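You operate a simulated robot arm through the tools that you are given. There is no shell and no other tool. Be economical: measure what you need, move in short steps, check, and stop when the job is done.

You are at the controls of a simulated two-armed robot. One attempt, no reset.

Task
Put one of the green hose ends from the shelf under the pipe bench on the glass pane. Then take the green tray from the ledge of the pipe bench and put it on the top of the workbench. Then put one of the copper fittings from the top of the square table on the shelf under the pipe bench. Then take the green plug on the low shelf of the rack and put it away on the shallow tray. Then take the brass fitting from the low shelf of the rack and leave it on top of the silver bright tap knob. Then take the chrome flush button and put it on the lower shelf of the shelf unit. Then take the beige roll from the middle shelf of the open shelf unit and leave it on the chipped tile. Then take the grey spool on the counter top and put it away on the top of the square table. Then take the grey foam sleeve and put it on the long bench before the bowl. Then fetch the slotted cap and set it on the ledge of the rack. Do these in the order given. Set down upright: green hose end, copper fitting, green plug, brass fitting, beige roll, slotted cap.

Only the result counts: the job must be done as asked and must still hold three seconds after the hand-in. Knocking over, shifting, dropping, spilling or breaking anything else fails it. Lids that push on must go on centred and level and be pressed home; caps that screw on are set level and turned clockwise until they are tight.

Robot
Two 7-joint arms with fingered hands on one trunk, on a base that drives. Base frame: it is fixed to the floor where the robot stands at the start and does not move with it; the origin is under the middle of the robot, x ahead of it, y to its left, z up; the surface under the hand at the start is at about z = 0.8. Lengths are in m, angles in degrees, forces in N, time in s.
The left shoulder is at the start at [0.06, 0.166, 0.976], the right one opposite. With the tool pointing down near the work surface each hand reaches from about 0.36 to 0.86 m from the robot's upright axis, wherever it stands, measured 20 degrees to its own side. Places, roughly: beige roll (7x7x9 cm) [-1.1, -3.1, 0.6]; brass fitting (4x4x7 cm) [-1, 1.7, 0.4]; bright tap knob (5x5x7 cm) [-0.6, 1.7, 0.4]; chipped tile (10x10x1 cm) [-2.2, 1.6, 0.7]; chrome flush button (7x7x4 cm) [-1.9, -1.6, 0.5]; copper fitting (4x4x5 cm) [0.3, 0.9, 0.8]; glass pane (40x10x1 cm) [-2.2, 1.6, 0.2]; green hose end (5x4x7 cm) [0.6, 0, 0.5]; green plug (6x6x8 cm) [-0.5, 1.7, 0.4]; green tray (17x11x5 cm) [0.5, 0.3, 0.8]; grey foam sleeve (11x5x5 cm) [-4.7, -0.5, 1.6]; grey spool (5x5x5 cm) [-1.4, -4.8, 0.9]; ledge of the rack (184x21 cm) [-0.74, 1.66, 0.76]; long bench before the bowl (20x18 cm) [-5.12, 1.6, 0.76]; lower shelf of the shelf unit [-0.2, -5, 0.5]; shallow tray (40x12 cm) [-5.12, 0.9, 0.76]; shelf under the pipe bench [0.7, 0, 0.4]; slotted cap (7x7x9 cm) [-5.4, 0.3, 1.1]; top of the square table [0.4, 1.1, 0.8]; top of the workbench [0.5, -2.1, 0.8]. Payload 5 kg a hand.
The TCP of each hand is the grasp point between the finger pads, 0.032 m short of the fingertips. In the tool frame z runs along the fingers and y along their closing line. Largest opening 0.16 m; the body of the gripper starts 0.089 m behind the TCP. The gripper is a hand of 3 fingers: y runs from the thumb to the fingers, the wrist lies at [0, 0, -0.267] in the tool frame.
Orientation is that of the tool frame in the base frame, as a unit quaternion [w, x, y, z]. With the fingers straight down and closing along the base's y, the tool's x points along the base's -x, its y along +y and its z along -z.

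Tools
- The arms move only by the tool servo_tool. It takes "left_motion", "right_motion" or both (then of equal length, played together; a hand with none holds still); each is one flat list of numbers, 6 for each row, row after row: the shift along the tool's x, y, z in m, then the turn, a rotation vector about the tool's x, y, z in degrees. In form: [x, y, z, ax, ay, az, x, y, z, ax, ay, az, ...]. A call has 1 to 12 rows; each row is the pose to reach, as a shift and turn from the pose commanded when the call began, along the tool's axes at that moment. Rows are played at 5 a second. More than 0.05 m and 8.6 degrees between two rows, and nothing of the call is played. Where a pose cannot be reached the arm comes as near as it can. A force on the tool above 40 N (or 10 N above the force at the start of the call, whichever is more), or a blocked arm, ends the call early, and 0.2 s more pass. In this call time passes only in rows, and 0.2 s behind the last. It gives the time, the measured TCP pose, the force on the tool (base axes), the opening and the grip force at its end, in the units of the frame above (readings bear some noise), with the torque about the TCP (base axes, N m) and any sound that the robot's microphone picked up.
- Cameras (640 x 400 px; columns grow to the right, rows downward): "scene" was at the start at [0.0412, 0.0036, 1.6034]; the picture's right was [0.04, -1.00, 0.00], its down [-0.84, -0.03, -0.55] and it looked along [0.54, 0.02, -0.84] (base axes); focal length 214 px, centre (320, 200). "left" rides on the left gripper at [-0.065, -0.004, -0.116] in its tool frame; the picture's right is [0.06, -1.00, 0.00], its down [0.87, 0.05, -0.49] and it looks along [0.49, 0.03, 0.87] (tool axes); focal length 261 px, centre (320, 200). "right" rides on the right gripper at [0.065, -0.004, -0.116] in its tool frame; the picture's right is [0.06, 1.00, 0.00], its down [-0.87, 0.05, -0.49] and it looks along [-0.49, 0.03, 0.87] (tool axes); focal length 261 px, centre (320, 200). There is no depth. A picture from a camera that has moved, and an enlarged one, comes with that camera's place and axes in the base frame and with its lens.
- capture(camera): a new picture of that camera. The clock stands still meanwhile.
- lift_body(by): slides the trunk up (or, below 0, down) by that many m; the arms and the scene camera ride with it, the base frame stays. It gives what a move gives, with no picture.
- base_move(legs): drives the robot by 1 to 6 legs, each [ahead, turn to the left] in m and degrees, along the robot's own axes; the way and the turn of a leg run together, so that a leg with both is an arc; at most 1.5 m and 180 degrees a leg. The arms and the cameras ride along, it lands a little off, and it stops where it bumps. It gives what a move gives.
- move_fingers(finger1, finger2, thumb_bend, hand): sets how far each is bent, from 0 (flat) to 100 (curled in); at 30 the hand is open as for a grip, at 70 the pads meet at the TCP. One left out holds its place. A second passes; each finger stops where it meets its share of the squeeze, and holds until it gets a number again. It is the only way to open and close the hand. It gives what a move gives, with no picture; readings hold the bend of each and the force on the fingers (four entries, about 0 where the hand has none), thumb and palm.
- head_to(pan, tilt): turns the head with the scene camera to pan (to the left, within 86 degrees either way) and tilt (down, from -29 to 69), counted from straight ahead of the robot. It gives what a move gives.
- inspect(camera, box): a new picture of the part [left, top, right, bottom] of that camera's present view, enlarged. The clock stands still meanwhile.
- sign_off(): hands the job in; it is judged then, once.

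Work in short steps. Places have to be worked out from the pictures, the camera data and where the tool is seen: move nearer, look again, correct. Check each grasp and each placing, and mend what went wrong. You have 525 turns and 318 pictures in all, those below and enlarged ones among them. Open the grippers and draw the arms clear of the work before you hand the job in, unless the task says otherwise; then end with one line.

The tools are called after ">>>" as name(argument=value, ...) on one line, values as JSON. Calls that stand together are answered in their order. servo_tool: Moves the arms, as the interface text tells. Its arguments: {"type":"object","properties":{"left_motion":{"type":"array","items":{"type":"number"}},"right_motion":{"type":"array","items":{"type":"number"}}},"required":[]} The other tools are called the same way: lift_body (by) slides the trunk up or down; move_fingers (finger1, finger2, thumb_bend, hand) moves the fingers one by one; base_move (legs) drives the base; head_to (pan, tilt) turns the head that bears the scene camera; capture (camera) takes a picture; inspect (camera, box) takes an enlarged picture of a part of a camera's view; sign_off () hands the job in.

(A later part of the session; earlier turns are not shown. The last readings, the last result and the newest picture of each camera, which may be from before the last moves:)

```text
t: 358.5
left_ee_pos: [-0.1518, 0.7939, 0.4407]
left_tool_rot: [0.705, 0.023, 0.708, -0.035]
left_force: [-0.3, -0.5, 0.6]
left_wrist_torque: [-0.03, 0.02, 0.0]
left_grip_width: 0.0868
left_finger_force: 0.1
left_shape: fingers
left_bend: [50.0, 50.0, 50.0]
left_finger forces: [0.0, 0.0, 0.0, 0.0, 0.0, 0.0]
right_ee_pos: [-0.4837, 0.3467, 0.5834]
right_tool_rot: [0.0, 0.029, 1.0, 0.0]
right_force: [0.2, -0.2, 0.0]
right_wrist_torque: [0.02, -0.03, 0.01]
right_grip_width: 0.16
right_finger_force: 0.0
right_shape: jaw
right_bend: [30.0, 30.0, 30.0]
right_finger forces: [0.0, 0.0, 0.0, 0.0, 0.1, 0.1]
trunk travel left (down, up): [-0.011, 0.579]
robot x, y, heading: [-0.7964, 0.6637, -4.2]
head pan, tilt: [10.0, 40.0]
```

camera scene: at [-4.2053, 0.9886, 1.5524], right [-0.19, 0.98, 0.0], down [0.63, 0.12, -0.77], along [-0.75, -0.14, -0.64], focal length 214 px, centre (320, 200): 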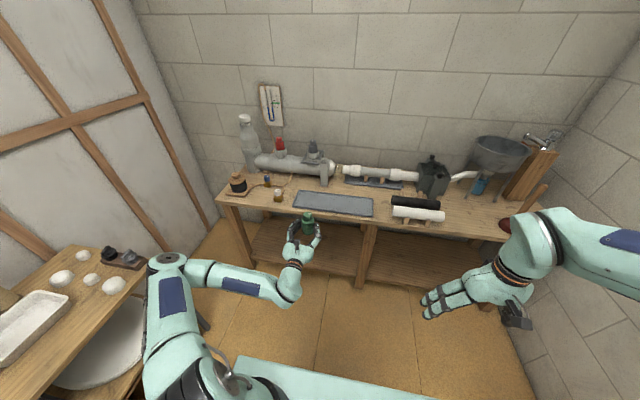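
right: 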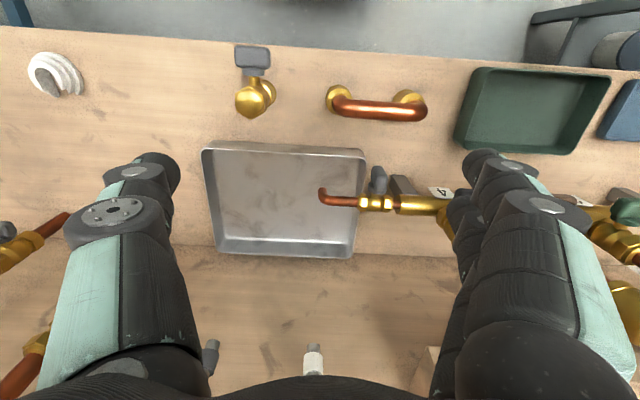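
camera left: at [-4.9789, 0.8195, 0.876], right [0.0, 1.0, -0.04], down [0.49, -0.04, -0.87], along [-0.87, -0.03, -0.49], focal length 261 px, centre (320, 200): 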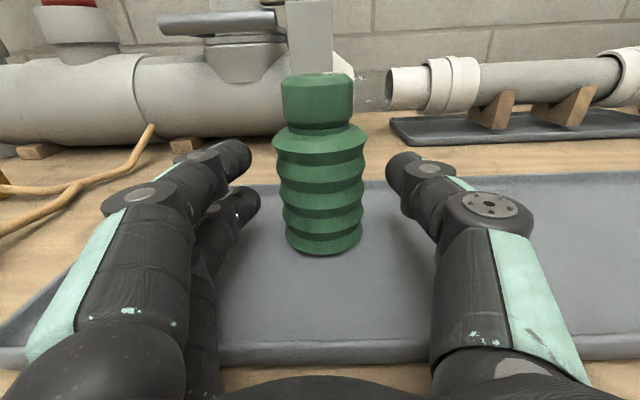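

Now turn left to face the rack and look at the low shelf.

>>> base_move(legs=[[0, 94]])

>>> capture(camera="left")

>>> head_to(pan=0, tilt=35)

>>> capture(camera="scene")

```text
t: 362.9
left_ee_pos: [-0.9344, 1.3046, 0.4406]
left_tool_rot: [0.519, -0.49, 0.511, 0.479]
left_force: [-0.2, -0.2, -0.2]
left_wrist_torque: [0.02, -0.01, 0.03]
left_grip_width: 0.0868
left_finger_force: 0.0
left_shape: fingers
left_bend: [50.0, 50.0, 50.0]
left_finger forces: [0.0, 0.0, 0.0, 0.0, 0.1, 0.1]
right_ee_pos: [-0.4817, 0.9811, 0.5846]
right_tool_rot: [0.001, -0.694, 0.72, 0.001]
right_force: [-0.1, -0.7, 0.4]
right_wrist_torque: [-0.01, 0.02, 0.0]
right_grip_width: 0.1598
right_finger_force: 0.2
right_shape: jaw
right_bend: [30.0, 30.0, 30.0]
right_finger forces: [0.1, 0.0, 0.0, 0.0, 0.1, 0.0]
trunk travel left (down, up): [-0.011, 0.579]
robot x, y, heading: [-0.7962, 0.6693, 87.0]
head pan, tilt: [10.0, 40.0]
```

```text
196 pictures are left
camera left: at [-0.9373, 1.1882, 0.506], right [1.0, -0.06, -0.04], down [-0.07, -0.49, -0.87], along [0.03, 0.87, -0.49], focal length 261 px, centre (320, 200)
```

left: 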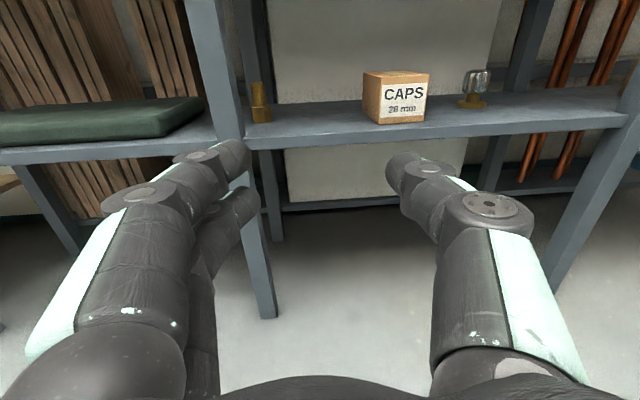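

```text
t: 363.6
left_ee_pos: [-0.9347, 1.3049, 0.4407]
left_tool_rot: [0.518, -0.49, 0.511, 0.48]
left_force: [0.6, -1.0, -0.1]
left_wrist_torque: [-0.01, 0.01, 0.0]
left_grip_width: 0.0869
left_finger_force: 0.2
left_shape: fingers
left_bend: [50.0, 50.0, 50.0]
left_finger forces: [0.0, 0.1, 0.1, 0.0, 0.0, 0.0]
right_ee_pos: [-0.4812, 0.9808, 0.5828]
right_tool_rot: [0.001, -0.694, 0.72, 0.0]
right_force: [-0.5, 0.7, 0.0]
right_wrist_torque: [0.0, 0.0, 0.01]
right_grip_width: 0.1599
right_finger_force: 0.1
right_shape: jaw
right_bend: [30.0, 30.0, 30.0]
right_finger forces: [0.1, 0.0, 0.0, 0.0, 0.0, 0.1]
trunk travel left (down, up): [-0.011, 0.579]
robot x, y, heading: [-0.7927, 0.6645, 86.9]
head pan, tilt: [0.0, 35.0]
```

```text
195 pictures are left
camera scene: at [-0.7893, 0.7245, 1.12], right [1.0, -0.05, 0.0], down [-0.03, -0.57, -0.82], along [0.04, 0.82, -0.57], focal length 214 px, centre (320, 200)
```

scene: 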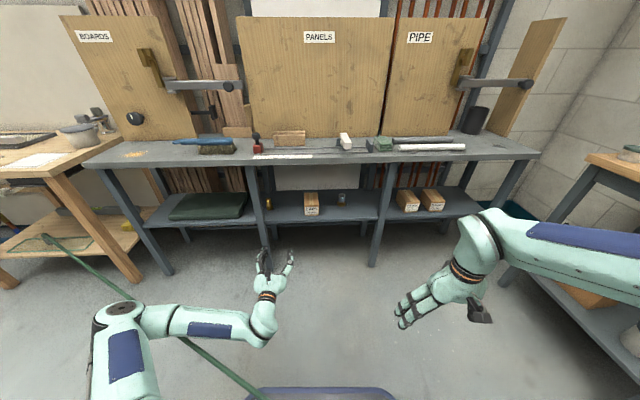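

The brass fitting (−1.02, 1.676) sits right behind a front post, with the CAPS box to its right, so the hand must come diagonally (~130°). I'll yaw the hand outward with the robot staying square.

>>> servo_tool(left_motion=[0, 0, 0, -7, 0, 0, 0, 0, 0, -14, 0, 0, 0, 0, 0, -21, 0, 0, 0, 0, -0.01, -28, 0, 0, 0, 0, -0.02, -35, 0, 0, 0, 0, -0.03, -42, 0, 0])

>>> capture(camera="left")

>>> inspect(camera="scene", box=[200, 160, 360, 260])

```text
t: 365.0
left_ee_pos: [-1.1181, 1.316, 0.4046]
left_tool_rot: [-0.318, 0.639, -0.316, -0.626]
left_force: [-0.6, 0.6, 0.2]
left_wrist_torque: [0.03, -0.01, -0.01]
left_grip_width: 0.0872
left_finger_force: 0.1
left_shape: fingers
left_bend: [50.0, 50.0, 50.0]
left_finger forces: [0.0, 0.1, 0.1, 0.0, 0.1, 0.0]
left hand out of reach, approached as far as the arm can: row 1, 2, 3, 4, 5, 6
right_ee_pos: [-0.4808, 0.9804, 0.5834]
right_tool_rot: [0.001, -0.693, 0.721, 0.001]
right_force: [0.4, 0.4, -0.2]
right_wrist_torque: [0.02, 0.01, 0.02]
right_grip_width: 0.16
right_finger_force: 0.0
right_shape: jaw
right_bend: [30.0, 30.0, 30.0]
right_finger forces: [0.0, 0.0, 0.0, 0.1, 0.2, 0.0]
trunk travel left (down, up): [-0.011, 0.579]
robot x, y, heading: [-0.7939, 0.6647, 87.0]
head pan, tilt: [0.0, 35.0]
```

```text
194 pictures are left
camera left: at [-1.0454, 1.2254, 0.4715], right [0.8, 0.6, -0.05], down [0.27, -0.43, -0.86], along [-0.54, 0.68, -0.51], focal length 261 px, centre (320, 200)
```

left: 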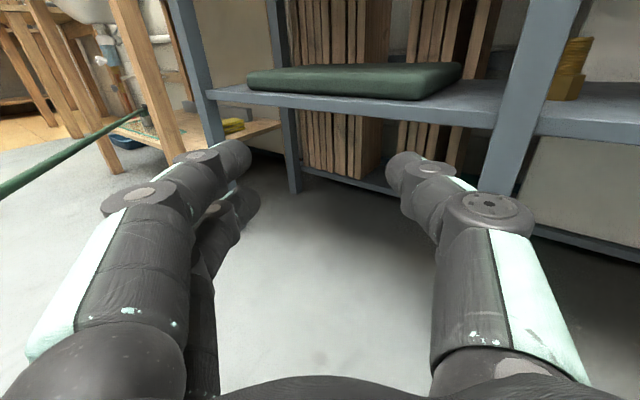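

```text
4.00 times, centred on (280, 210) of scene
camera zoom: at [-0.789, 0.7243, 1.1201], right [1.0, -0.05, 0.0], down [-0.03, -0.57, -0.82], along [0.04, 0.82, -0.57], focal length 858 px, centre (480, 160)
```

zoom: 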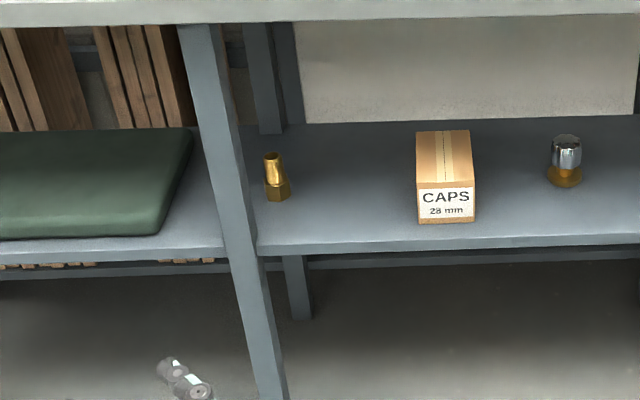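

Left-arm wrist limits make that diagonal awkward; the right arm pointing left is more natural. Back off, restore the left hand, then reconfigure the right hand: yaw 180° so its camera ends up on top.

>>> base_move(legs=[[-0.3, 0]])

>>> servo_tool(left_motion=[0, 0, 0, 7, 0, 0, 0, 0, 0, 14, 0, 0, 0, 0, 0, 21, 0, 0, 0, 0, 0, 28, 0, 0, 0, 0, 0, 35, 0, 0, 0, 0, 0, 40, 0, 0])

>>> servo_tool(right_motion=[0, 0, 0, 0, 0, 8, 0, 0, 0, 0, 0, 16, 0, 0, 0, 0, 0, 24, 0, 0, 0, 0, 0, 32, 0, 0, 0, 0, 0, 40, 0, 0, 0, 0, 0, 48, 0, 0, 0, 0, 0, 56, 0, 0, 0, 0, 0, 64, 0, 0, 0, 0, 0, 72, 0, 0, 0, 0, 0, 80, 0, 0, 0, 0, 0, 88])

```text
t: 367.1
left_ee_pos: [-1.1379, 1.0097, 0.4048]
left_tool_rot: [-0.315, 0.641, -0.313, -0.627]
left_force: [0.2, -0.1, -0.7]
left_wrist_torque: [-0.02, -0.02, -0.03]
left_grip_width: 0.0869
left_finger_force: 0.0
left_shape: fingers
left_bend: [50.0, 50.0, 50.0]
left_finger forces: [0.0, 0.0, 0.0, 0.0, 0.0, 0.0]
right_ee_pos: [-0.4991, 0.6814, 0.5843]
right_tool_rot: [0.001, -0.697, 0.717, 0.0]
right_force: [-0.2, -0.7, 0.2]
right_wrist_torque: [-0.02, -0.02, -0.02]
right_grip_width: 0.1598
right_finger_force: 0.0
right_shape: jaw
right_bend: [30.0, 30.0, 30.0]
right_finger forces: [0.0, 0.1, 0.1, 0.0, 0.0, 0.1]
trunk travel left (down, up): [-0.011, 0.579]
robot x, y, heading: [-0.8058, 0.3616, 87.5]
head pan, tilt: [0.0, 35.0]
```

```text
t: 368.5
left_ee_pos: [-1.1371, 1.0109, 0.4027]
left_tool_rot: [0.515, -0.494, 0.509, 0.482]
left_force: [0.2, 1.2, 0.4]
left_wrist_torque: [-0.03, -0.02, 0.01]
left_grip_width: 0.0872
left_finger_force: 0.1
left_shape: fingers
left_bend: [50.0, 50.0, 50.0]
left_finger forces: [0.0, 0.1, 0.0, 0.0, 0.0, 0.1]
right_ee_pos: [-0.4989, 0.6808, 0.5838]
right_tool_rot: [0.0, -0.697, 0.717, 0.001]
right_force: [0.0, -0.2, 0.1]
right_wrist_torque: [0.03, 0.03, 0.02]
right_grip_width: 0.1599
right_finger_force: 0.1
right_shape: jaw
right_bend: [30.0, 30.0, 30.0]
right_finger forces: [0.0, 0.1, 0.0, 0.0, 0.1, 0.1]
trunk travel left (down, up): [-0.011, 0.579]
robot x, y, heading: [-0.8071, 0.3625, 87.3]
head pan, tilt: [0.0, 35.0]
```

```text
t: 370.9
left_ee_pos: [-1.1371, 1.0106, 0.404]
left_tool_rot: [0.516, -0.494, 0.509, 0.48]
left_force: [0.6, -0.7, -0.5]
left_wrist_torque: [0.03, 0.03, -0.02]
left_grip_width: 0.0871
left_finger_force: 0.1
left_shape: fingers
left_bend: [50.0, 50.0, 50.0]
left_finger forces: [0.0, 0.0, 0.0, 0.0, 0.1, 0.1]
right_ee_pos: [-0.499, 0.683, 0.5835]
right_tool_rot: [0.0, -0.003, 1.0, 0.001]
right_force: [-0.2, 0.7, 0.0]
right_wrist_torque: [-0.02, -0.01, 0.01]
right_grip_width: 0.16
right_finger_force: 0.1
right_shape: jaw
right_bend: [30.0, 30.0, 30.0]
right_finger forces: [0.1, 0.1, 0.1, 0.0, 0.0, 0.1]
trunk travel left (down, up): [-0.011, 0.579]
robot x, y, heading: [-0.8097, 0.3611, 87.5]
head pan, tilt: [0.0, 35.0]
```

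First 90° fine. Continue another 90°.

>>> servo_tool(right_motion=[0, 0, 0, 0, 0, 8, 0, 0, 0, 0, 0, 16, 0, 0, 0, 0, 0, 24, 0, 0, 0, 0, 0, 32, 0, 0, 0, 0, 0, 40, 0, 0, 0, 0, 0, 48, 0, 0, 0, 0, 0, 56, 0, 0, 0, 0, 0, 64, 0, 0, 0, 0, 0, 72, 0, 0, 0, 0, 0, 80, 0, 0, 0, 0, 0, 88])

```text
t: 373.3
left_ee_pos: [-1.138, 1.01, 0.4036]
left_tool_rot: [0.515, -0.494, 0.509, 0.482]
left_force: [-0.5, -0.5, -0.2]
left_wrist_torque: [0.02, -0.01, 0.01]
left_grip_width: 0.0873
left_finger_force: 0.2
left_shape: fingers
left_bend: [50.0, 50.0, 50.0]
left_finger forces: [0.0, 0.0, 0.1, 0.1, 0.0, 0.0]
right_ee_pos: [-0.4993, 0.6813, 0.5823]
right_tool_rot: [0.0, 0.693, 0.721, 0.0]
right_force: [-0.1, 0.4, -1.7]
right_wrist_torque: [0.01, 0.02, 0.0]
right_grip_width: 0.1598
right_finger_force: 0.0
right_shape: jaw
right_bend: [30.0, 30.0, 30.0]
right_finger forces: [0.0, 0.1, 0.0, 0.0, 0.0, 0.0]
trunk travel left (down, up): [-0.011, 0.579]
robot x, y, heading: [-0.8091, 0.3634, 87.5]
head pan, tilt: [0.0, 35.0]
```

Works. Now pitch the right hand up to horizontal while extending forward.

>>> servo_tool(right_motion=[0.025, -0.01, 0, 0, 8.2, 0, 0.05, -0.02, 0, 0, 16.4, 0, 0.075, -0.03, 0, 0, 24.6, 0, 0.1, -0.04, 0, 0, 32.8, 0, 0.125, -0.05, 0, 0, 41, 0, 0.15, -0.06, 0, 0, 49.2, 0, 0.175, -0.07, 0, 0, 57.4, 0, 0.2, -0.08, 0, 0, 65.6, 0, 0.225, -0.09, 0, 0, 73.8, 0, 0.25, -0.1, 0, 0, 82, 0, 0.275, -0.11, 0, 0, 90, 0])

>>> capture(camera="right")

```text
t: 375.9
left_ee_pos: [-1.1381, 1.0107, 0.4041]
left_tool_rot: [0.515, -0.494, 0.508, 0.481]
left_force: [-0.2, 0.6, 0.3]
left_wrist_torque: [0.04, 0.02, -0.03]
left_grip_width: 0.0868
left_finger_force: 0.0
left_shape: fingers
left_bend: [50.0, 50.0, 50.0]
left_finger forces: [0.0, 0.1, 0.0, 0.0, 0.1, 0.2]
right_ee_pos: [-0.7057, 0.9582, 0.6134]
right_tool_rot: [0.557, -0.436, -0.532, -0.466]
right_force: [0.9, -0.4, -0.7]
right_wrist_torque: [-0.02, 0.01, -0.02]
right_grip_width: 0.1601
right_finger_force: 0.0
right_shape: jaw
right_bend: [30.0, 30.0, 30.0]
right_finger forces: [0.0, 0.1, 0.1, 0.0, 0.1, 0.1]
right hand out of reach, approached as far as the arm can: row 5, 6, 7, 8, 9, 10, 11
trunk travel left (down, up): [-0.011, 0.579]
robot x, y, heading: [-0.8069, 0.3647, 87.5]
head pan, tilt: [0.0, 35.0]
stopped in row 11 (right hand): the arm was blocked; the commanded pose is now the measured one
```

```text
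192 pictures are left
camera right: at [-0.6883, 0.8398, 0.6728], right [0.98, 0.19, 0.07], down [0.15, -0.42, -0.89], along [-0.14, 0.89, -0.44], focal length 261 px, centre (320, 200)
```

right: 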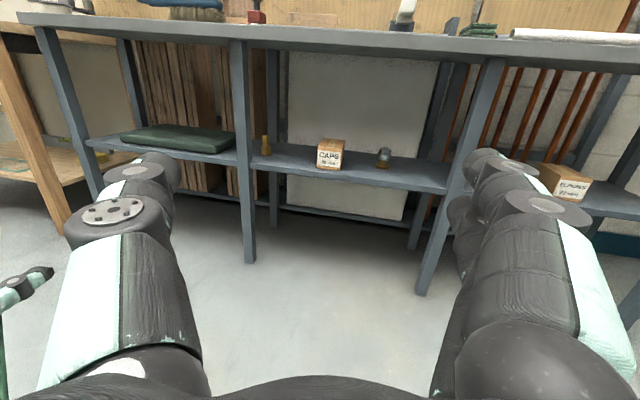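

Right hand is now horizontal with its camera on top. Fold the left hand to pointing down and pull it in so it clears the rack.

>>> servo_tool(left_motion=[-0.01, 0, 0, 0, 8, 0, -0.02, 0, 0, 0, 16, 0, -0.03, 0, -0.01, 0, 24, 0, -0.04, 0, -0.02, 0, 32, 0, -0.05, 0, -0.03, 0, 40, 0, -0.06, 0, -0.05, 0, 48, 0, -0.07, 0, -0.07, 0, 56, 0, -0.08, 0, -0.09, 0, 64, 0, -0.09, 0, -0.11, 0, 72, 0, -0.1, 0, -0.14, 0, 80, 0, -0.11, 0, -0.17, 0, 88, 0])

>>> servo_tool(left_motion=[0.03, 0, -0.01, 0, 0, 0, 0.06, 0, -0.03, 0, 0, 0, 0.09, 0, -0.05, 0, 0, 0], right_motion=[-0.03, 0, 0, 6, 0, 0, -0.06, 0, 0, 12, 0, 0, -0.09, 0, 0, 18, 0, 0])

```text
t: 378.3
left_ee_pos: [-1.1467, 0.8393, 0.5129]
left_tool_rot: [0.015, -0.69, 0.723, 0.001]
left_force: [-0.3, -0.2, -0.2]
left_wrist_torque: [0.04, -0.01, -0.02]
left_grip_width: 0.0872
left_finger_force: 0.2
left_shape: fingers
left_bend: [50.0, 50.0, 50.0]
left_finger forces: [0.1, 0.0, 0.0, 0.1, 0.0, 0.1]
right_ee_pos: [-0.7038, 0.9597, 0.6122]
right_tool_rot: [0.558, -0.436, -0.531, -0.466]
right_force: [-0.3, -0.7, 0.9]
right_wrist_torque: [0.03, 0.04, 0.01]
right_grip_width: 0.1599
right_finger_force: 0.1
right_shape: jaw
right_bend: [30.0, 30.0, 30.0]
right_finger forces: [0.0, 0.0, 0.0, 0.0, 0.0, 0.0]
trunk travel left (down, up): [-0.011, 0.579]
robot x, y, heading: [-0.8102, 0.3609, 87.5]
head pan, tilt: [0.0, 35.0]
```

```text
t: 379.1
left_ee_pos: [-1.151, 0.7508, 0.5603]
left_tool_rot: [0.017, -0.69, 0.724, 0.003]
left_force: [-1.9, -1.5, -1.4]
left_wrist_torque: [0.1, -0.25, 0.0]
left_grip_width: 0.0871
left_finger_force: 0.0
left_shape: fingers
left_bend: [50.0, 50.0, 50.0]
left_finger forces: [0.0, 0.1, 0.1, 0.0, 0.0, 0.0]
right_ee_pos: [-0.7262, 0.9676, 0.5414]
right_tool_rot: [0.617, -0.344, -0.599, -0.377]
right_force: [-0.4, 0.5, 0.0]
right_wrist_torque: [0.01, 0.0, -0.01]
right_grip_width: 0.1601
right_finger_force: 0.1
right_shape: jaw
right_bend: [30.0, 30.0, 30.0]
right_finger forces: [0.0, 0.0, 0.0, 0.1, 0.0, 0.1]
right hand out of reach, approached as far as the arm can: row 3
trunk travel left (down, up): [-0.011, 0.579]
robot x, y, heading: [-0.8076, 0.3575, 87.6]
head pan, tilt: [0.0, 35.0]
```

Right hand now yaw ≈119°, z 0.54. Continue down to ~0.45 and a little more yaw.

>>> servo_tool(right_motion=[-0.03, 0, 0.01, 3, 1, 0, -0.06, 0, 0.02, 6, 2, 0, -0.09, 0, 0.02, 9, 2.6, 0])

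>>> capture(camera="right")

```text
t: 379.9
left_ee_pos: [-1.1516, 0.7503, 0.5596]
left_tool_rot: [0.018, -0.69, 0.723, 0.003]
left_force: [-0.3, -0.6, 1.1]
left_wrist_torque: [-0.03, -0.01, -0.01]
left_grip_width: 0.0871
left_finger_force: 0.0
left_shape: fingers
left_bend: [50.0, 50.0, 50.0]
left_finger forces: [0.1, 0.1, 0.0, 0.0, 0.1, 0.1]
right_ee_pos: [-0.8047, 0.9985, 0.486]
right_tool_rot: [0.65, -0.29, -0.615, -0.34]
right_force: [-0.9, 0.0, -0.2]
right_wrist_torque: [0.04, -0.02, 0.01]
right_grip_width: 0.1601
right_finger_force: 0.1
right_shape: jaw
right_bend: [30.0, 30.0, 30.0]
right_finger forces: [0.0, 0.0, 0.0, 0.1, 0.0, 0.0]
right hand out of reach, approached as far as the arm can: row 1, 2, 3
trunk travel left (down, up): [-0.011, 0.579]
robot x, y, heading: [-0.8087, 0.3617, 87.4]
head pan, tilt: [0.0, 35.0]
```

```text
191 pictures are left
camera right: at [-0.7383, 0.8966, 0.542], right [0.8, 0.6, 0.1], down [0.33, -0.28, -0.9], along [-0.51, 0.75, -0.42], focal length 261 px, centre (320, 200)
```

right: 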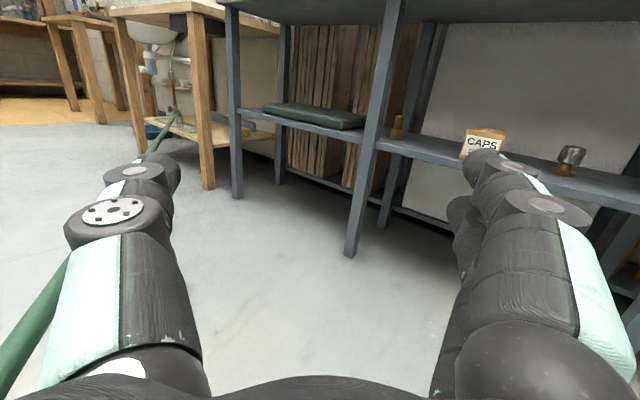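

Test whether the arm itself can slide ~12 cm along this diagonal (retract now), also levelling the pitch.

>>> servo_tool(right_motion=[-0.01, 0, -0.03, 0, -2, 0, -0.02, 0, -0.06, 0, -4, 0, -0.03, 0, -0.09, 0, -4, 0, -0.03, 0, -0.12, 0, -4, 0])

```text
t: 380.9
left_ee_pos: [-1.1518, 0.752, 0.5604]
left_tool_rot: [0.019, -0.69, 0.724, 0.002]
left_force: [-0.1, 0.0, -0.5]
left_wrist_torque: [0.0, 0.01, -0.01]
left_grip_width: 0.087
left_finger_force: 0.0
left_shape: fingers
left_bend: [50.0, 50.0, 50.0]
left_finger forces: [0.0, 0.0, 0.0, 0.0, 0.1, 0.0]
right_ee_pos: [-0.7965, 0.9368, 0.4828]
right_tool_rot: [-0.632, 0.299, 0.636, 0.327]
right_force: [-0.7, -0.2, -0.6]
right_wrist_torque: [0.02, -0.02, 0.0]
right_grip_width: 0.1602
right_finger_force: 0.1
right_shape: jaw
right_bend: [30.0, 30.0, 30.0]
right_finger forces: [0.0, 0.0, 0.0, 0.0, 0.1, 0.0]
right hand out of reach, approached as far as the arm can: row 1, 2, 3, 4
trunk travel left (down, up): [-0.011, 0.579]
robot x, y, heading: [-0.8083, 0.3648, 87.6]
head pan, tilt: [0.0, 35.0]
```

It can't retract that way, but extension may work. Test extending 14 cm along the diagonal.

>>> servo_tool(right_motion=[0, 0, 0.035, 0, 0, 0, 0, 0, 0.07, 0, 0, 0, 0, 0, 0.105, 0, 0, 0, 0, 0, 0.14, 0, 0, 0])

```text
t: 381.9
left_ee_pos: [-1.1502, 0.7511, 0.5608]
left_tool_rot: [0.018, -0.691, 0.723, 0.003]
left_force: [-0.2, 0.2, 0.1]
left_wrist_torque: [0.02, -0.02, -0.01]
left_grip_width: 0.087
left_finger_force: 0.1
left_shape: fingers
left_bend: [50.0, 50.0, 50.0]
left_finger forces: [0.0, 0.0, 0.0, 0.1, 0.1, 0.0]
right_ee_pos: [-0.8831, 1.05, 0.48]
right_tool_rot: [0.635, -0.297, -0.634, -0.326]
right_force: [0.7, -0.5, 0.5]
right_wrist_torque: [-0.01, 0.03, 0.03]
right_grip_width: 0.1599
right_finger_force: 0.0
right_shape: jaw
right_bend: [30.0, 30.0, 30.0]
right_finger forces: [0.0, 0.0, 0.1, 0.0, 0.1, 0.1]
trunk travel left (down, up): [-0.011, 0.579]
robot x, y, heading: [-0.8102, 0.3643, 87.6]
head pan, tilt: [0.0, 35.0]
```

Works smoothly. Try lowering 3 cm in this extended pose.

>>> servo_tool(right_motion=[-0.015, 0, 0, 0, 0, 0, -0.03, 0, 0, 0, 0, 0])

```text
t: 382.5
left_ee_pos: [-1.1512, 0.7512, 0.5618]
left_tool_rot: [0.017, -0.69, 0.724, 0.003]
left_force: [-1.4, -0.3, 0.7]
left_wrist_torque: [0.0, -0.01, 0.0]
left_grip_width: 0.0874
left_finger_force: 0.1
left_shape: fingers
left_bend: [50.0, 50.0, 50.0]
left_finger forces: [0.0, 0.0, 0.0, 0.1, 0.0, 0.1]
right_ee_pos: [-0.8838, 1.0499, 0.4507]
right_tool_rot: [0.636, -0.296, -0.634, -0.326]
right_force: [-0.2, 0.2, 0.0]
right_wrist_torque: [-0.01, -0.01, -0.01]
right_grip_width: 0.16
right_finger_force: 0.1
right_shape: jaw
right_bend: [30.0, 30.0, 30.0]
right_finger forces: [0.1, 0.0, 0.1, 0.0, 0.0, 0.0]
trunk travel left (down, up): [-0.011, 0.579]
robot x, y, heading: [-0.8097, 0.3645, 87.6]
head pan, tilt: [0.0, 35.0]
```

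Good: z 0.45 at the extended pose. Retract the hand along the diagonal, then drive the base to the pre-approach spot.

>>> servo_tool(right_motion=[0.01, 0, -0.035, 0, 0, 0, 0.02, 0, -0.07, 0, 0, 0, 0.03, 0, -0.105, 0, 0, 0, 0.03, 0, -0.14, 0, 0, 0])

>>> base_move(legs=[[0, 17.3], [0.464, 0], [0, -17.3]])

>>> move_fingers(hand="right", finger1=50, finger2=50, thumb_bend=53)

>>> capture(camera="right")

```text
t: 383.5
left_ee_pos: [-1.1507, 0.751, 0.5602]
left_tool_rot: [0.017, -0.691, 0.723, 0.003]
left_force: [-0.3, -0.4, 0.1]
left_wrist_torque: [-0.03, 0.0, 0.01]
left_grip_width: 0.0869
left_finger_force: 0.1
left_shape: fingers
left_bend: [50.0, 50.0, 50.0]
left_finger forces: [0.0, 0.0, 0.0, 0.1, 0.0, 0.0]
right_ee_pos: [-0.8001, 0.9396, 0.4777]
right_tool_rot: [-0.633, 0.298, 0.635, 0.326]
right_force: [-0.4, -0.8, -0.2]
right_wrist_torque: [-0.01, 0.03, 0.0]
right_grip_width: 0.1599
right_finger_force: 0.0
right_shape: jaw
right_bend: [30.0, 30.0, 30.0]
right_finger forces: [0.1, 0.0, 0.0, 0.0, 0.0, 0.0]
trunk travel left (down, up): [-0.011, 0.579]
robot x, y, heading: [-0.811, 0.3673, 87.7]
head pan, tilt: [0.0, 35.0]
```

```text
t: 388.2
left_ee_pos: [-1.2537, 1.2052, 0.56]
left_tool_rot: [0.017, -0.683, 0.73, 0.003]
left_force: [0.8, 0.3, 0.2]
left_wrist_torque: [-0.02, -0.01, -0.02]
left_grip_width: 0.0872
left_finger_force: 0.1
left_shape: fingers
left_bend: [50.0, 50.0, 50.0]
left_finger forces: [0.1, 0.0, 0.0, 0.0, 0.1, 0.0]
right_ee_pos: [-0.8995, 1.3869, 0.4778]
right_tool_rot: [-0.63, 0.305, 0.632, 0.333]
right_force: [0.3, -0.7, 0.2]
right_wrist_torque: [0.0, 0.02, 0.0]
right_grip_width: 0.1601
right_finger_force: 0.1
right_shape: jaw
right_bend: [30.0, 30.0, 30.0]
right_finger forces: [0.1, 0.0, 0.1, 0.0, 0.1, 0.1]
trunk travel left (down, up): [-0.011, 0.579]
robot x, y, heading: [-0.9207, 0.8083, 86.3]
head pan, tilt: [0.0, 35.0]
```

```text
t: 389.2
left_ee_pos: [-1.2528, 1.2033, 0.5615]
left_tool_rot: [0.017, -0.682, 0.731, 0.002]
left_force: [0.4, 0.7, 0.1]
left_wrist_torque: [0.02, 0.0, 0.01]
left_grip_width: 0.0871
left_finger_force: 0.0
left_shape: fingers
left_bend: [50.0, 50.0, 50.0]
left_finger forces: [0.0, 0.0, 0.0, 0.0, 0.1, 0.2]
right_ee_pos: [-0.8987, 1.3859, 0.4775]
right_tool_rot: [-0.63, 0.306, 0.632, 0.334]
right_force: [0.5, 0.2, 0.0]
right_wrist_torque: [0.02, -0.03, 0.02]
right_grip_width: 0.0818
right_finger_force: 0.2
right_shape: fingers
right_bend: [50.0, 50.0, 53.0]
right_finger forces: [0.0, 0.0, 0.0, 0.0, 0.0, 0.1]
trunk travel left (down, up): [-0.011, 0.579]
robot x, y, heading: [-0.9193, 0.8106, 86.2]
head pan, tilt: [0.0, 35.0]
```

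```text
190 pictures are left
camera right: at [-0.8357, 1.2873, 0.5418], right [0.8, 0.59, 0.1], down [0.35, -0.33, -0.87], along [-0.48, 0.74, -0.48], focal length 261 px, centre (320, 200)
```

right: 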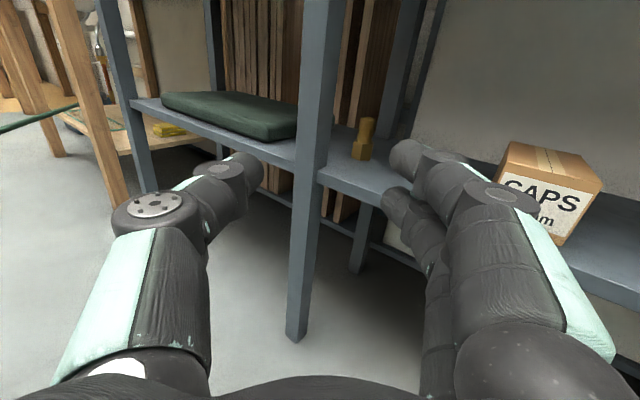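

Fitting ≈ (−1.02, 1.677). Turn 2.6° left and drive 0.165 m to the pre-approach.

>>> base_move(legs=[[0, 2.6], [0.165, 0]])

>>> capture(camera="right")

>>> capture(camera="scene")

```text
t: 391.1
left_ee_pos: [-1.27, 1.3555, 0.5604]
left_tool_rot: [0.017, -0.699, 0.714, 0.002]
left_force: [0.4, 0.2, -0.1]
left_wrist_torque: [-0.01, -0.01, 0.01]
left_grip_width: 0.0872
left_finger_force: 0.0
left_shape: fingers
left_bend: [50.0, 50.0, 50.0]
left_finger forces: [0.0, 0.0, 0.0, 0.1, 0.1, 0.0]
right_ee_pos: [-0.9232, 1.5526, 0.477]
right_tool_rot: [-0.637, 0.291, 0.639, 0.318]
right_force: [-1.1, -1.3, -0.9]
right_wrist_torque: [-0.01, -0.01, -0.02]
right_grip_width: 0.0819
right_finger_force: 0.1
right_shape: fingers
right_bend: [50.0, 50.0, 53.0]
right_finger forces: [0.1, 0.0, 0.0, 0.0, 0.1, 0.0]
trunk travel left (down, up): [-0.011, 0.579]
robot x, y, heading: [-0.9162, 0.9782, 88.9]
head pan, tilt: [0.0, 35.0]
```

```text
189 pictures are left
camera right: at [-0.8548, 1.4569, 0.5418], right [0.77, 0.63, 0.1], down [0.37, -0.32, -0.87], along [-0.52, 0.71, -0.48], focal length 261 px, centre (320, 200)
```

right: 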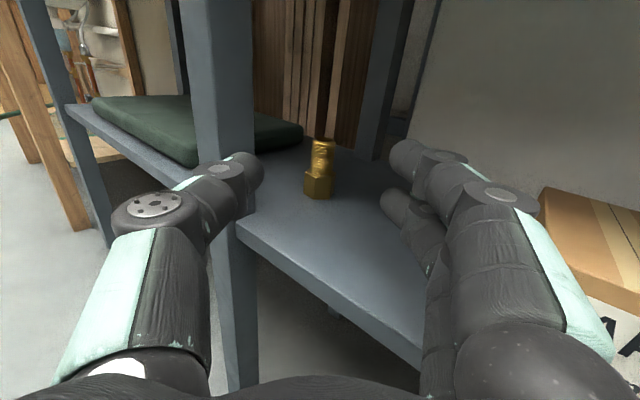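

```text
188 pictures are left
camera scene: at [-0.9139, 1.0341, 1.12], right [1.0, -0.02, 0.0], down [-0.01, -0.57, -0.82], along [0.02, 0.82, -0.57], focal length 214 px, centre (320, 200)
```

scene: 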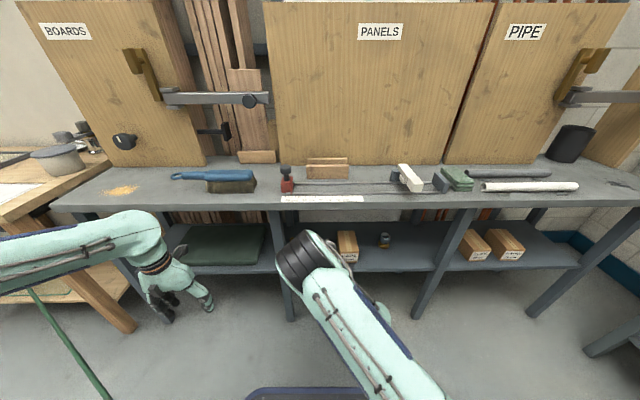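

Fitting is 15 cm ahead, 5 mm right of centre. Turn 1.5° right for post clearance, then extend along the diagonal 8 cm while lowering.

>>> base_move(legs=[[0, -1.5]])

>>> servo_tool(right_motion=[-0.008, 0, 0.025, 0, 0, 0, -0.016, 0, 0.05, 0, 0, 0, -0.024, 0, 0.075, 0, 0, 0])

>>> capture(camera="right")

```text
t: 391.9
left_ee_pos: [-1.2591, 1.3639, 0.5603]
left_tool_rot: [0.017, -0.69, 0.724, 0.003]
left_force: [0.1, -0.2, -0.1]
left_wrist_torque: [0.02, 0.0, 0.0]
left_grip_width: 0.0873
left_finger_force: 0.0
left_shape: fingers
left_bend: [50.0, 50.0, 50.0]
left_finger forces: [0.0, 0.1, 0.0, 0.0, 0.0, 0.1]
right_ee_pos: [-0.907, 1.5528, 0.4786]
right_tool_rot: [-0.633, 0.299, 0.635, 0.327]
right_force: [-0.8, -0.6, -0.1]
right_wrist_torque: [-0.02, -0.01, 0.0]
right_grip_width: 0.0818
right_finger_force: 0.0
right_shape: fingers
right_bend: [50.0, 50.0, 53.0]
right_finger forces: [0.0, 0.0, 0.0, 0.0, 0.1, 0.1]
trunk travel left (down, up): [-0.011, 0.579]
robot x, y, heading: [-0.9134, 0.9747, 87.5]
head pan, tilt: [0.0, 35.0]
```

```text
t: 392.6
left_ee_pos: [-1.2588, 1.3631, 0.5605]
left_tool_rot: [0.017, -0.69, 0.723, 0.002]
left_force: [-0.3, 0.4, -0.6]
left_wrist_torque: [0.0, 0.03, 0.01]
left_grip_width: 0.0872
left_finger_force: 0.1
left_shape: fingers
left_bend: [50.0, 50.0, 50.0]
left_finger forces: [0.0, 0.0, 0.0, 0.0, 0.0, 0.0]
right_ee_pos: [-0.9538, 1.6123, 0.4571]
right_tool_rot: [-0.633, 0.297, 0.636, 0.327]
right_force: [-0.1, 0.2, 0.5]
right_wrist_torque: [0.04, 0.02, 0.0]
right_grip_width: 0.082
right_finger_force: 0.0
right_shape: fingers
right_bend: [50.0, 50.0, 53.0]
right_finger forces: [0.0, 0.1, 0.0, 0.0, 0.0, 0.0]
trunk travel left (down, up): [-0.011, 0.579]
robot x, y, heading: [-0.9178, 0.9751, 87.4]
head pan, tilt: [0.0, 35.0]
```

```text
187 pictures are left
camera right: at [-0.8896, 1.5158, 0.5206], right [0.79, 0.6, 0.1], down [0.36, -0.33, -0.87], along [-0.5, 0.73, -0.48], focal length 261 px, centre (320, 200)
```

right: 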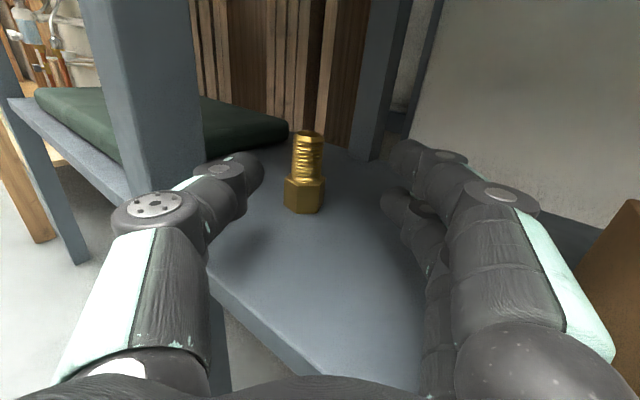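

Nicely lined up (fitting 8 cm ahead, 1 cm left). Advance 5 cm more and lower 1 cm.

>>> servo_tool(right_motion=[-0.005, 0, 0.026, 0, 0, 0, -0.01, 0, 0.051, 0, 0, 0])

>>> capture(camera="right")

```text
t: 393.2
left_ee_pos: [-1.2586, 1.3642, 0.5601]
left_tool_rot: [0.016, -0.69, 0.723, 0.002]
left_force: [0.0, 0.2, -0.8]
left_wrist_torque: [0.01, 0.02, 0.0]
left_grip_width: 0.0869
left_finger_force: 0.1
left_shape: fingers
left_bend: [50.0, 50.0, 50.0]
left_finger forces: [0.1, 0.0, 0.1, 0.0, 0.0, 0.0]
right_ee_pos: [-0.9857, 1.6514, 0.4454]
right_tool_rot: [-0.633, 0.299, 0.635, 0.326]
right_force: [0.3, 0.5, 0.5]
right_wrist_torque: [-0.02, 0.02, 0.0]
right_grip_width: 0.0817
right_finger_force: 0.2
right_shape: fingers
right_bend: [50.0, 50.0, 53.0]
right_finger forces: [0.1, 0.0, 0.0, 0.1, 0.1, 0.0]
trunk travel left (down, up): [-0.011, 0.579]
robot x, y, heading: [-0.9145, 0.9723, 87.4]
head pan, tilt: [0.0, 35.0]
```

```text
186 pictures are left
camera right: at [-0.92, 1.555, 0.5093], right [0.79, 0.6, 0.1], down [0.36, -0.33, -0.87], along [-0.5, 0.73, -0.48], focal length 261 px, centre (320, 200)
```

right: 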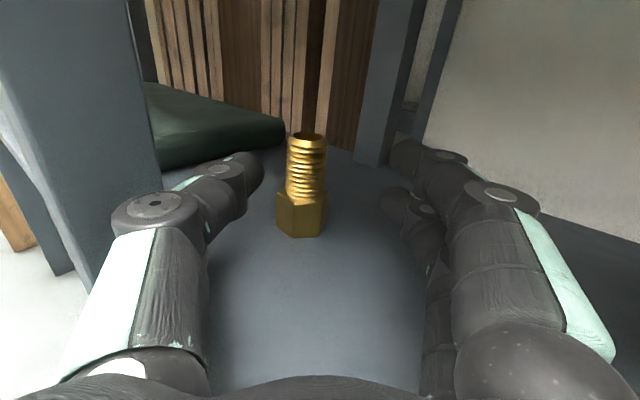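

Advance 1.2 cm more, then close.

>>> servo_tool(right_motion=[0, 0, 0.012, 0, 0, 0])

>>> move_fingers(hand="right", finger1=66, finger2=66, thumb_bend=62)

>>> capture(camera="right")

```text
t: 393.6
left_ee_pos: [-1.2583, 1.3637, 0.5608]
left_tool_rot: [0.017, -0.69, 0.723, 0.002]
left_force: [0.1, -0.5, -0.4]
left_wrist_torque: [-0.01, 0.0, -0.03]
left_grip_width: 0.0873
left_finger_force: 0.1
left_shape: fingers
left_bend: [50.0, 50.0, 50.0]
left_finger forces: [0.1, 0.1, 0.0, 0.0, 0.0, 0.0]
right_ee_pos: [-0.9928, 1.6631, 0.4453]
right_tool_rot: [-0.633, 0.298, 0.636, 0.326]
right_force: [0.5, -0.4, 0.5]
right_wrist_torque: [0.0, 0.0, 0.01]
right_grip_width: 0.0814
right_finger_force: 0.1
right_shape: fingers
right_bend: [50.0, 50.0, 53.0]
right_finger forces: [0.0, 0.0, 0.0, 0.0, 0.2, 0.1]
trunk travel left (down, up): [-0.011, 0.579]
robot x, y, heading: [-0.9197, 0.978, 87.3]
head pan, tilt: [0.0, 35.0]
```

```text
t: 394.6
left_ee_pos: [-1.2588, 1.3634, 0.5603]
left_tool_rot: [0.017, -0.69, 0.724, 0.003]
left_force: [-0.4, 0.8, 0.5]
left_wrist_torque: [0.02, -0.01, 0.03]
left_grip_width: 0.0868
left_finger_force: 0.0
left_shape: fingers
left_bend: [50.0, 50.0, 50.0]
left_finger forces: [0.0, 0.0, 0.1, 0.0, 0.0, 0.1]
right_ee_pos: [-0.9933, 1.6628, 0.4444]
right_tool_rot: [-0.633, 0.299, 0.635, 0.327]
right_force: [-0.8, 1.2, 0.7]
right_wrist_torque: [-0.01, -0.02, 0.0]
right_grip_width: 0.034
right_finger_force: 0.4
right_shape: fingers
right_bend: [66.0, 65.0, 62.0]
right_finger forces: [0.4, 0.9, 0.0, 0.0, 0.9, 0.0]
trunk travel left (down, up): [-0.011, 0.579]
robot x, y, heading: [-0.9144, 0.9766, 87.5]
head pan, tilt: [0.0, 35.0]
```

```text
185 pictures are left
camera right: at [-0.9274, 1.565, 0.5086], right [0.79, 0.6, 0.1], down [0.36, -0.33, -0.87], along [-0.5, 0.73, -0.48], focal length 261 px, centre (320, 200)
```

right: 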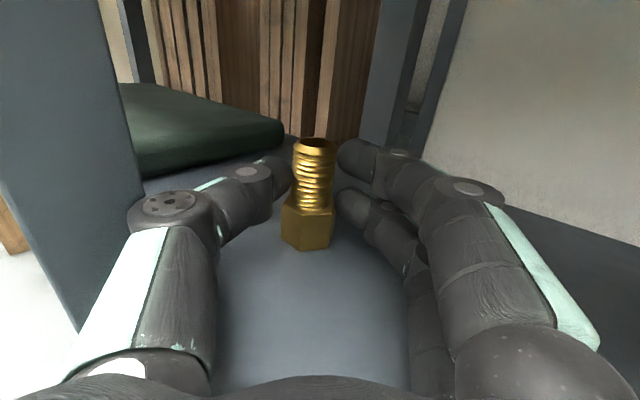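

Tips flank the thread at its centre and touch. Squeeze.

>>> move_fingers(hand="right", finger1=75, finger2=75, thumb_bend=71)

>>> capture(camera="right")

```text
t: 395.6
left_ee_pos: [-1.2581, 1.3624, 0.5605]
left_tool_rot: [0.017, -0.691, 0.723, 0.003]
left_force: [0.7, 0.4, -0.4]
left_wrist_torque: [-0.02, -0.02, -0.02]
left_grip_width: 0.087
left_finger_force: 0.2
left_shape: fingers
left_bend: [50.0, 50.0, 50.0]
left_finger forces: [0.0, 0.1, 0.0, 0.0, 0.0, 0.0]
right_ee_pos: [-0.9923, 1.6622, 0.4443]
right_tool_rot: [-0.633, 0.298, 0.635, 0.327]
right_force: [0.1, 0.5, 1.0]
right_wrist_torque: [0.0, 0.0, 0.01]
right_grip_width: 0.0301
right_finger_force: 16.7
right_shape: fingers
right_bend: [70.0, 68.0, 66.0]
right_finger forces: [7.6, 8.5, 0.1, 0.1, 16.6, 0.0]
trunk travel left (down, up): [-0.011, 0.579]
robot x, y, heading: [-0.9177, 0.9758, 87.1]
head pan, tilt: [0.0, 35.0]
```

```text
184 pictures are left
camera right: at [-0.9274, 1.565, 0.5087], right [0.79, 0.6, 0.1], down [0.36, -0.33, -0.87], along [-0.5, 0.73, -0.48], focal length 261 px, centre (320, 200)
```

right: 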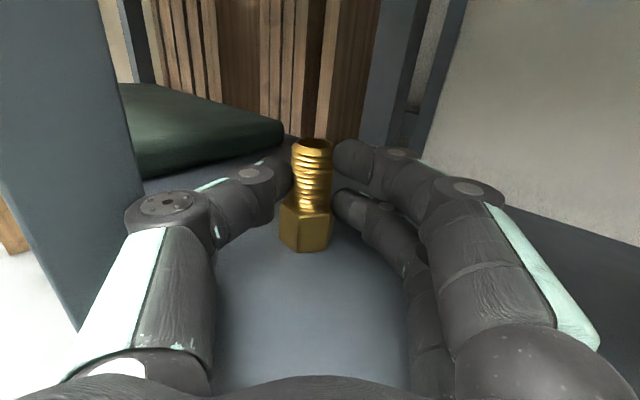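

Gripped (17 N). Lift 10 cm, retract along the diagonal and back out.

>>> lift_body(by=0.1)

>>> servo_tool(right_motion=[0, 0, -0.035, 0, 0, 0, 0, 0, -0.07, 0, 0, 0, 0.01, 0, -0.105, 0, 0, 0, 0.02, 0, -0.135, 0, 0, 0])

>>> capture(camera="right")

```text
t: 397.0
left_ee_pos: [-1.2569, 1.3644, 0.6607]
left_tool_rot: [0.017, -0.69, 0.724, 0.003]
left_force: [-0.5, 0.3, 0.1]
left_wrist_torque: [-0.02, 0.02, 0.0]
left_grip_width: 0.0871
left_finger_force: 0.0
left_shape: fingers
left_bend: [50.0, 50.0, 50.0]
left_finger forces: [0.0, 0.1, 0.0, 0.0, 0.0, 0.1]
right_ee_pos: [-0.9924, 1.6621, 0.5439]
right_tool_rot: [-0.633, 0.299, 0.635, 0.327]
right_force: [0.2, 0.1, -0.9]
right_wrist_torque: [-0.02, -0.05, -0.03]
right_grip_width: 0.0301
right_finger_force: 16.4
right_shape: fingers
right_bend: [70.0, 69.0, 66.0]
right_finger forces: [8.1, 7.9, 0.0, 0.0, 16.8, 0.0]
trunk travel left (down, up): [-0.111, 0.479]
robot x, y, heading: [-0.9171, 0.9777, 87.6]
head pan, tilt: [0.0, 35.0]
```

```text
t: 398.0
left_ee_pos: [-1.2584, 1.3637, 0.6615]
left_tool_rot: [0.017, -0.69, 0.723, 0.003]
left_force: [-0.4, 1.0, 0.2]
left_wrist_torque: [-0.02, 0.01, -0.01]
left_grip_width: 0.0871
left_finger_force: 0.1
left_shape: fingers
left_bend: [50.0, 50.0, 50.0]
left_finger forces: [0.1, 0.1, 0.0, 0.0, 0.0, 0.1]
right_ee_pos: [-0.912, 1.556, 0.5649]
right_tool_rot: [-0.631, 0.299, 0.636, 0.328]
right_force: [0.7, -0.2, -0.8]
right_wrist_torque: [-0.04, -0.02, 0.02]
right_grip_width: 0.03
right_finger_force: 16.2
right_shape: fingers
right_bend: [70.0, 69.0, 66.0]
right_finger forces: [8.1, 7.7, 0.0, 0.0, 16.8, 0.0]
trunk travel left (down, up): [-0.111, 0.479]
robot x, y, heading: [-0.9163, 0.9756, 87.2]
head pan, tilt: [0.0, 35.0]
```

```text
183 pictures are left
camera right: at [-0.8471, 1.4585, 0.6288], right [0.79, 0.6, 0.1], down [0.36, -0.33, -0.87], along [-0.49, 0.73, -0.48], focal length 261 px, centre (320, 200)
```

right: 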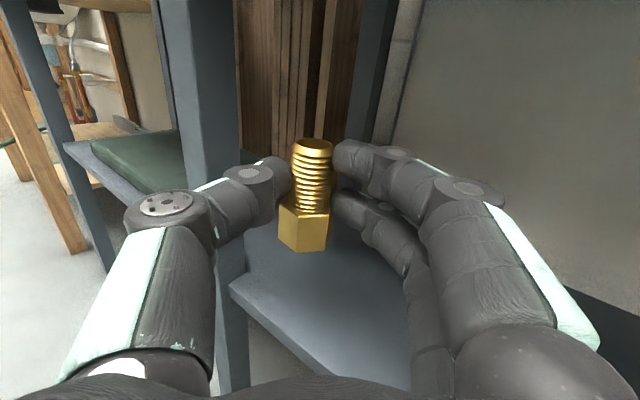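

Fitting held upright. Back out 0.3 m, then yaw the hand toward straight and move toward the knob.

>>> base_move(legs=[[-0.35, 0]])

>>> servo_tool(right_motion=[0, 0.01, 0.01, -5, 0, 0, 0, 0.02, 0.02, -10, 0, 0, 0, 0.03, 0.03, -15, 0, 0, 0, 0.04, 0.04, -20, 0, 0, 0, 0.05, 0.05, -26, 0, 0])

>>> capture(camera="right")

```text
t: 400.2
left_ee_pos: [-1.2719, 1.0201, 0.6607]
left_tool_rot: [0.016, -0.688, 0.726, 0.003]
left_force: [0.5, -0.8, 0.1]
left_wrist_torque: [0.0, 0.01, 0.01]
left_grip_width: 0.0872
left_finger_force: 0.1
left_shape: fingers
left_bend: [50.0, 50.0, 50.0]
left_finger forces: [0.1, 0.1, 0.1, 0.1, 0.0, 0.1]
right_ee_pos: [-0.9243, 1.2109, 0.5633]
right_tool_rot: [-0.629, 0.303, 0.635, 0.331]
right_force: [-0.9, -0.1, -1.8]
right_wrist_torque: [-0.02, -0.03, 0.0]
right_grip_width: 0.0302
right_finger_force: 16.5
right_shape: fingers
right_bend: [70.0, 69.0, 66.0]
right_finger forces: [8.0, 7.8, 0.1, 0.0, 16.7, 0.1]
trunk travel left (down, up): [-0.111, 0.479]
robot x, y, heading: [-0.9318, 0.6292, 87.0]
head pan, tilt: [0.0, 35.0]
```

```text
t: 401.4
left_ee_pos: [-1.2721, 1.0214, 0.6616]
left_tool_rot: [0.017, -0.687, 0.727, 0.002]
left_force: [0.2, -0.2, -0.8]
left_wrist_torque: [0.0, 0.0, 0.02]
left_grip_width: 0.0872
left_finger_force: 0.1
left_shape: fingers
left_bend: [50.0, 50.0, 50.0]
left_finger forces: [0.0, 0.1, 0.0, 0.0, 0.1, 0.0]
right_ee_pos: [-0.9137, 1.2803, 0.5668]
right_tool_rot: [0.545, -0.436, -0.544, -0.466]
right_force: [0.0, 0.6, -1.2]
right_wrist_torque: [0.0, 0.01, 0.01]
right_grip_width: 0.0301
right_finger_force: 16.0
right_shape: fingers
right_bend: [70.0, 69.0, 66.0]
right_finger forces: [8.1, 7.9, 0.0, 0.1, 16.6, 0.0]
trunk travel left (down, up): [-0.111, 0.479]
robot x, y, heading: [-0.9323, 0.6303, 86.9]
head pan, tilt: [0.0, 35.0]
```

```text
182 pictures are left
camera right: at [-0.899, 1.1627, 0.63], right [0.98, 0.18, 0.09], down [0.17, -0.44, -0.88], along [-0.12, 0.88, -0.47], focal length 261 px, centre (320, 200)
```

right: 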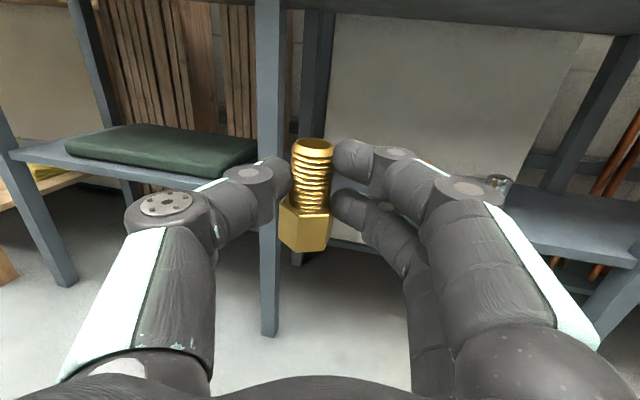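

Drive to a pre-position in front of the knob.

>>> base_move(legs=[[0, -57.5], [0.347, 0], [0, 57.5]])

>>> capture(camera="right")

```text
t: 408.9
left_ee_pos: [-0.9588, 1.2019, 0.6607]
left_tool_rot: [0.017, -0.68, 0.733, 0.004]
left_force: [0.9, 0.0, 0.1]
left_wrist_torque: [0.02, 0.0, 0.01]
left_grip_width: 0.087
left_finger_force: 0.1
left_shape: fingers
left_bend: [50.0, 50.0, 50.0]
left_finger forces: [0.0, 0.0, 0.0, 0.0, 0.1, 0.0]
right_ee_pos: [-0.5964, 1.4551, 0.5667]
right_tool_rot: [0.541, -0.44, -0.54, -0.47]
right_force: [0.2, -1.3, -1.8]
right_wrist_torque: [-0.04, -0.01, -0.01]
right_grip_width: 0.0302
right_finger_force: 15.6
right_shape: fingers
right_bend: [70.0, 69.0, 66.0]
right_finger forces: [7.9, 7.5, 0.0, 0.0, 16.1, 0.0]
trunk travel left (down, up): [-0.111, 0.479]
robot x, y, heading: [-0.631, 0.8037, 86.0]
head pan, tilt: [0.0, 35.0]
```

```text
181 pictures are left
camera right: at [-0.5833, 1.3362, 0.63], right [0.98, 0.17, 0.09], down [0.16, -0.45, -0.88], along [-0.11, 0.88, -0.47], focal length 261 px, centre (320, 200)
```

right: 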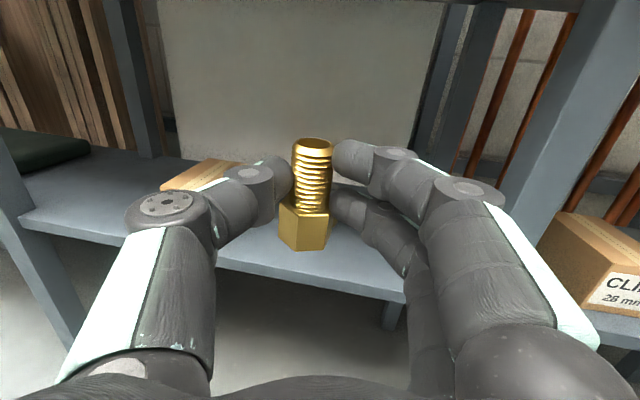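

The knob is hidden behind the fitting; use the head camera for alignment.

>>> head_to(pan=0, tilt=40)

>>> inspect(camera="scene", box=[240, 130, 400, 230])

```text
t: 409.6
left_ee_pos: [-0.9583, 1.201, 0.6607]
left_tool_rot: [0.017, -0.68, 0.733, 0.003]
left_force: [0.4, 0.1, 0.1]
left_wrist_torque: [-0.01, -0.01, -0.01]
left_grip_width: 0.0871
left_finger_force: 0.1
left_shape: fingers
left_bend: [50.0, 50.0, 50.0]
left_finger forces: [0.0, 0.0, 0.0, 0.1, 0.0, 0.0]
right_ee_pos: [-0.5961, 1.4548, 0.5678]
right_tool_rot: [0.541, -0.441, -0.541, -0.47]
right_force: [-0.4, 1.6, -2.1]
right_wrist_torque: [-0.02, -0.02, 0.0]
right_grip_width: 0.0303
right_finger_force: 16.0
right_shape: fingers
right_bend: [70.0, 69.0, 66.0]
right_finger forces: [7.8, 7.6, 0.1, 0.1, 16.1, 0.0]
trunk travel left (down, up): [-0.111, 0.479]
robot x, y, heading: [-0.6258, 0.8021, 85.9]
head pan, tilt: [0.0, 40.0]
```

```text
4.00 times, centred on (320, 180) of scene
camera zoom: at [-0.622, 0.8596, 1.2125], right [1.0, -0.07, 0.0], down [-0.05, -0.64, -0.77], along [0.06, 0.76, -0.64], focal length 858 px, centre (320, 280)
```

zoom: 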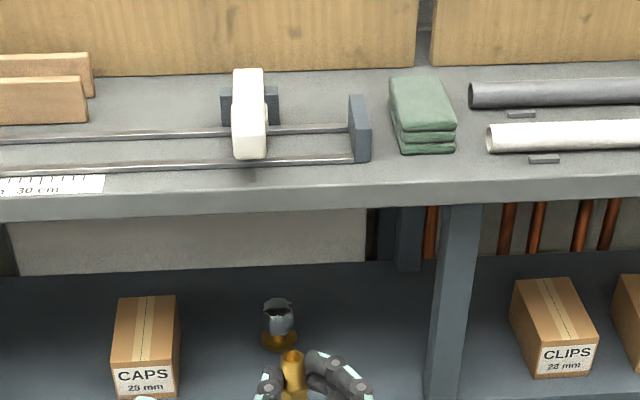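

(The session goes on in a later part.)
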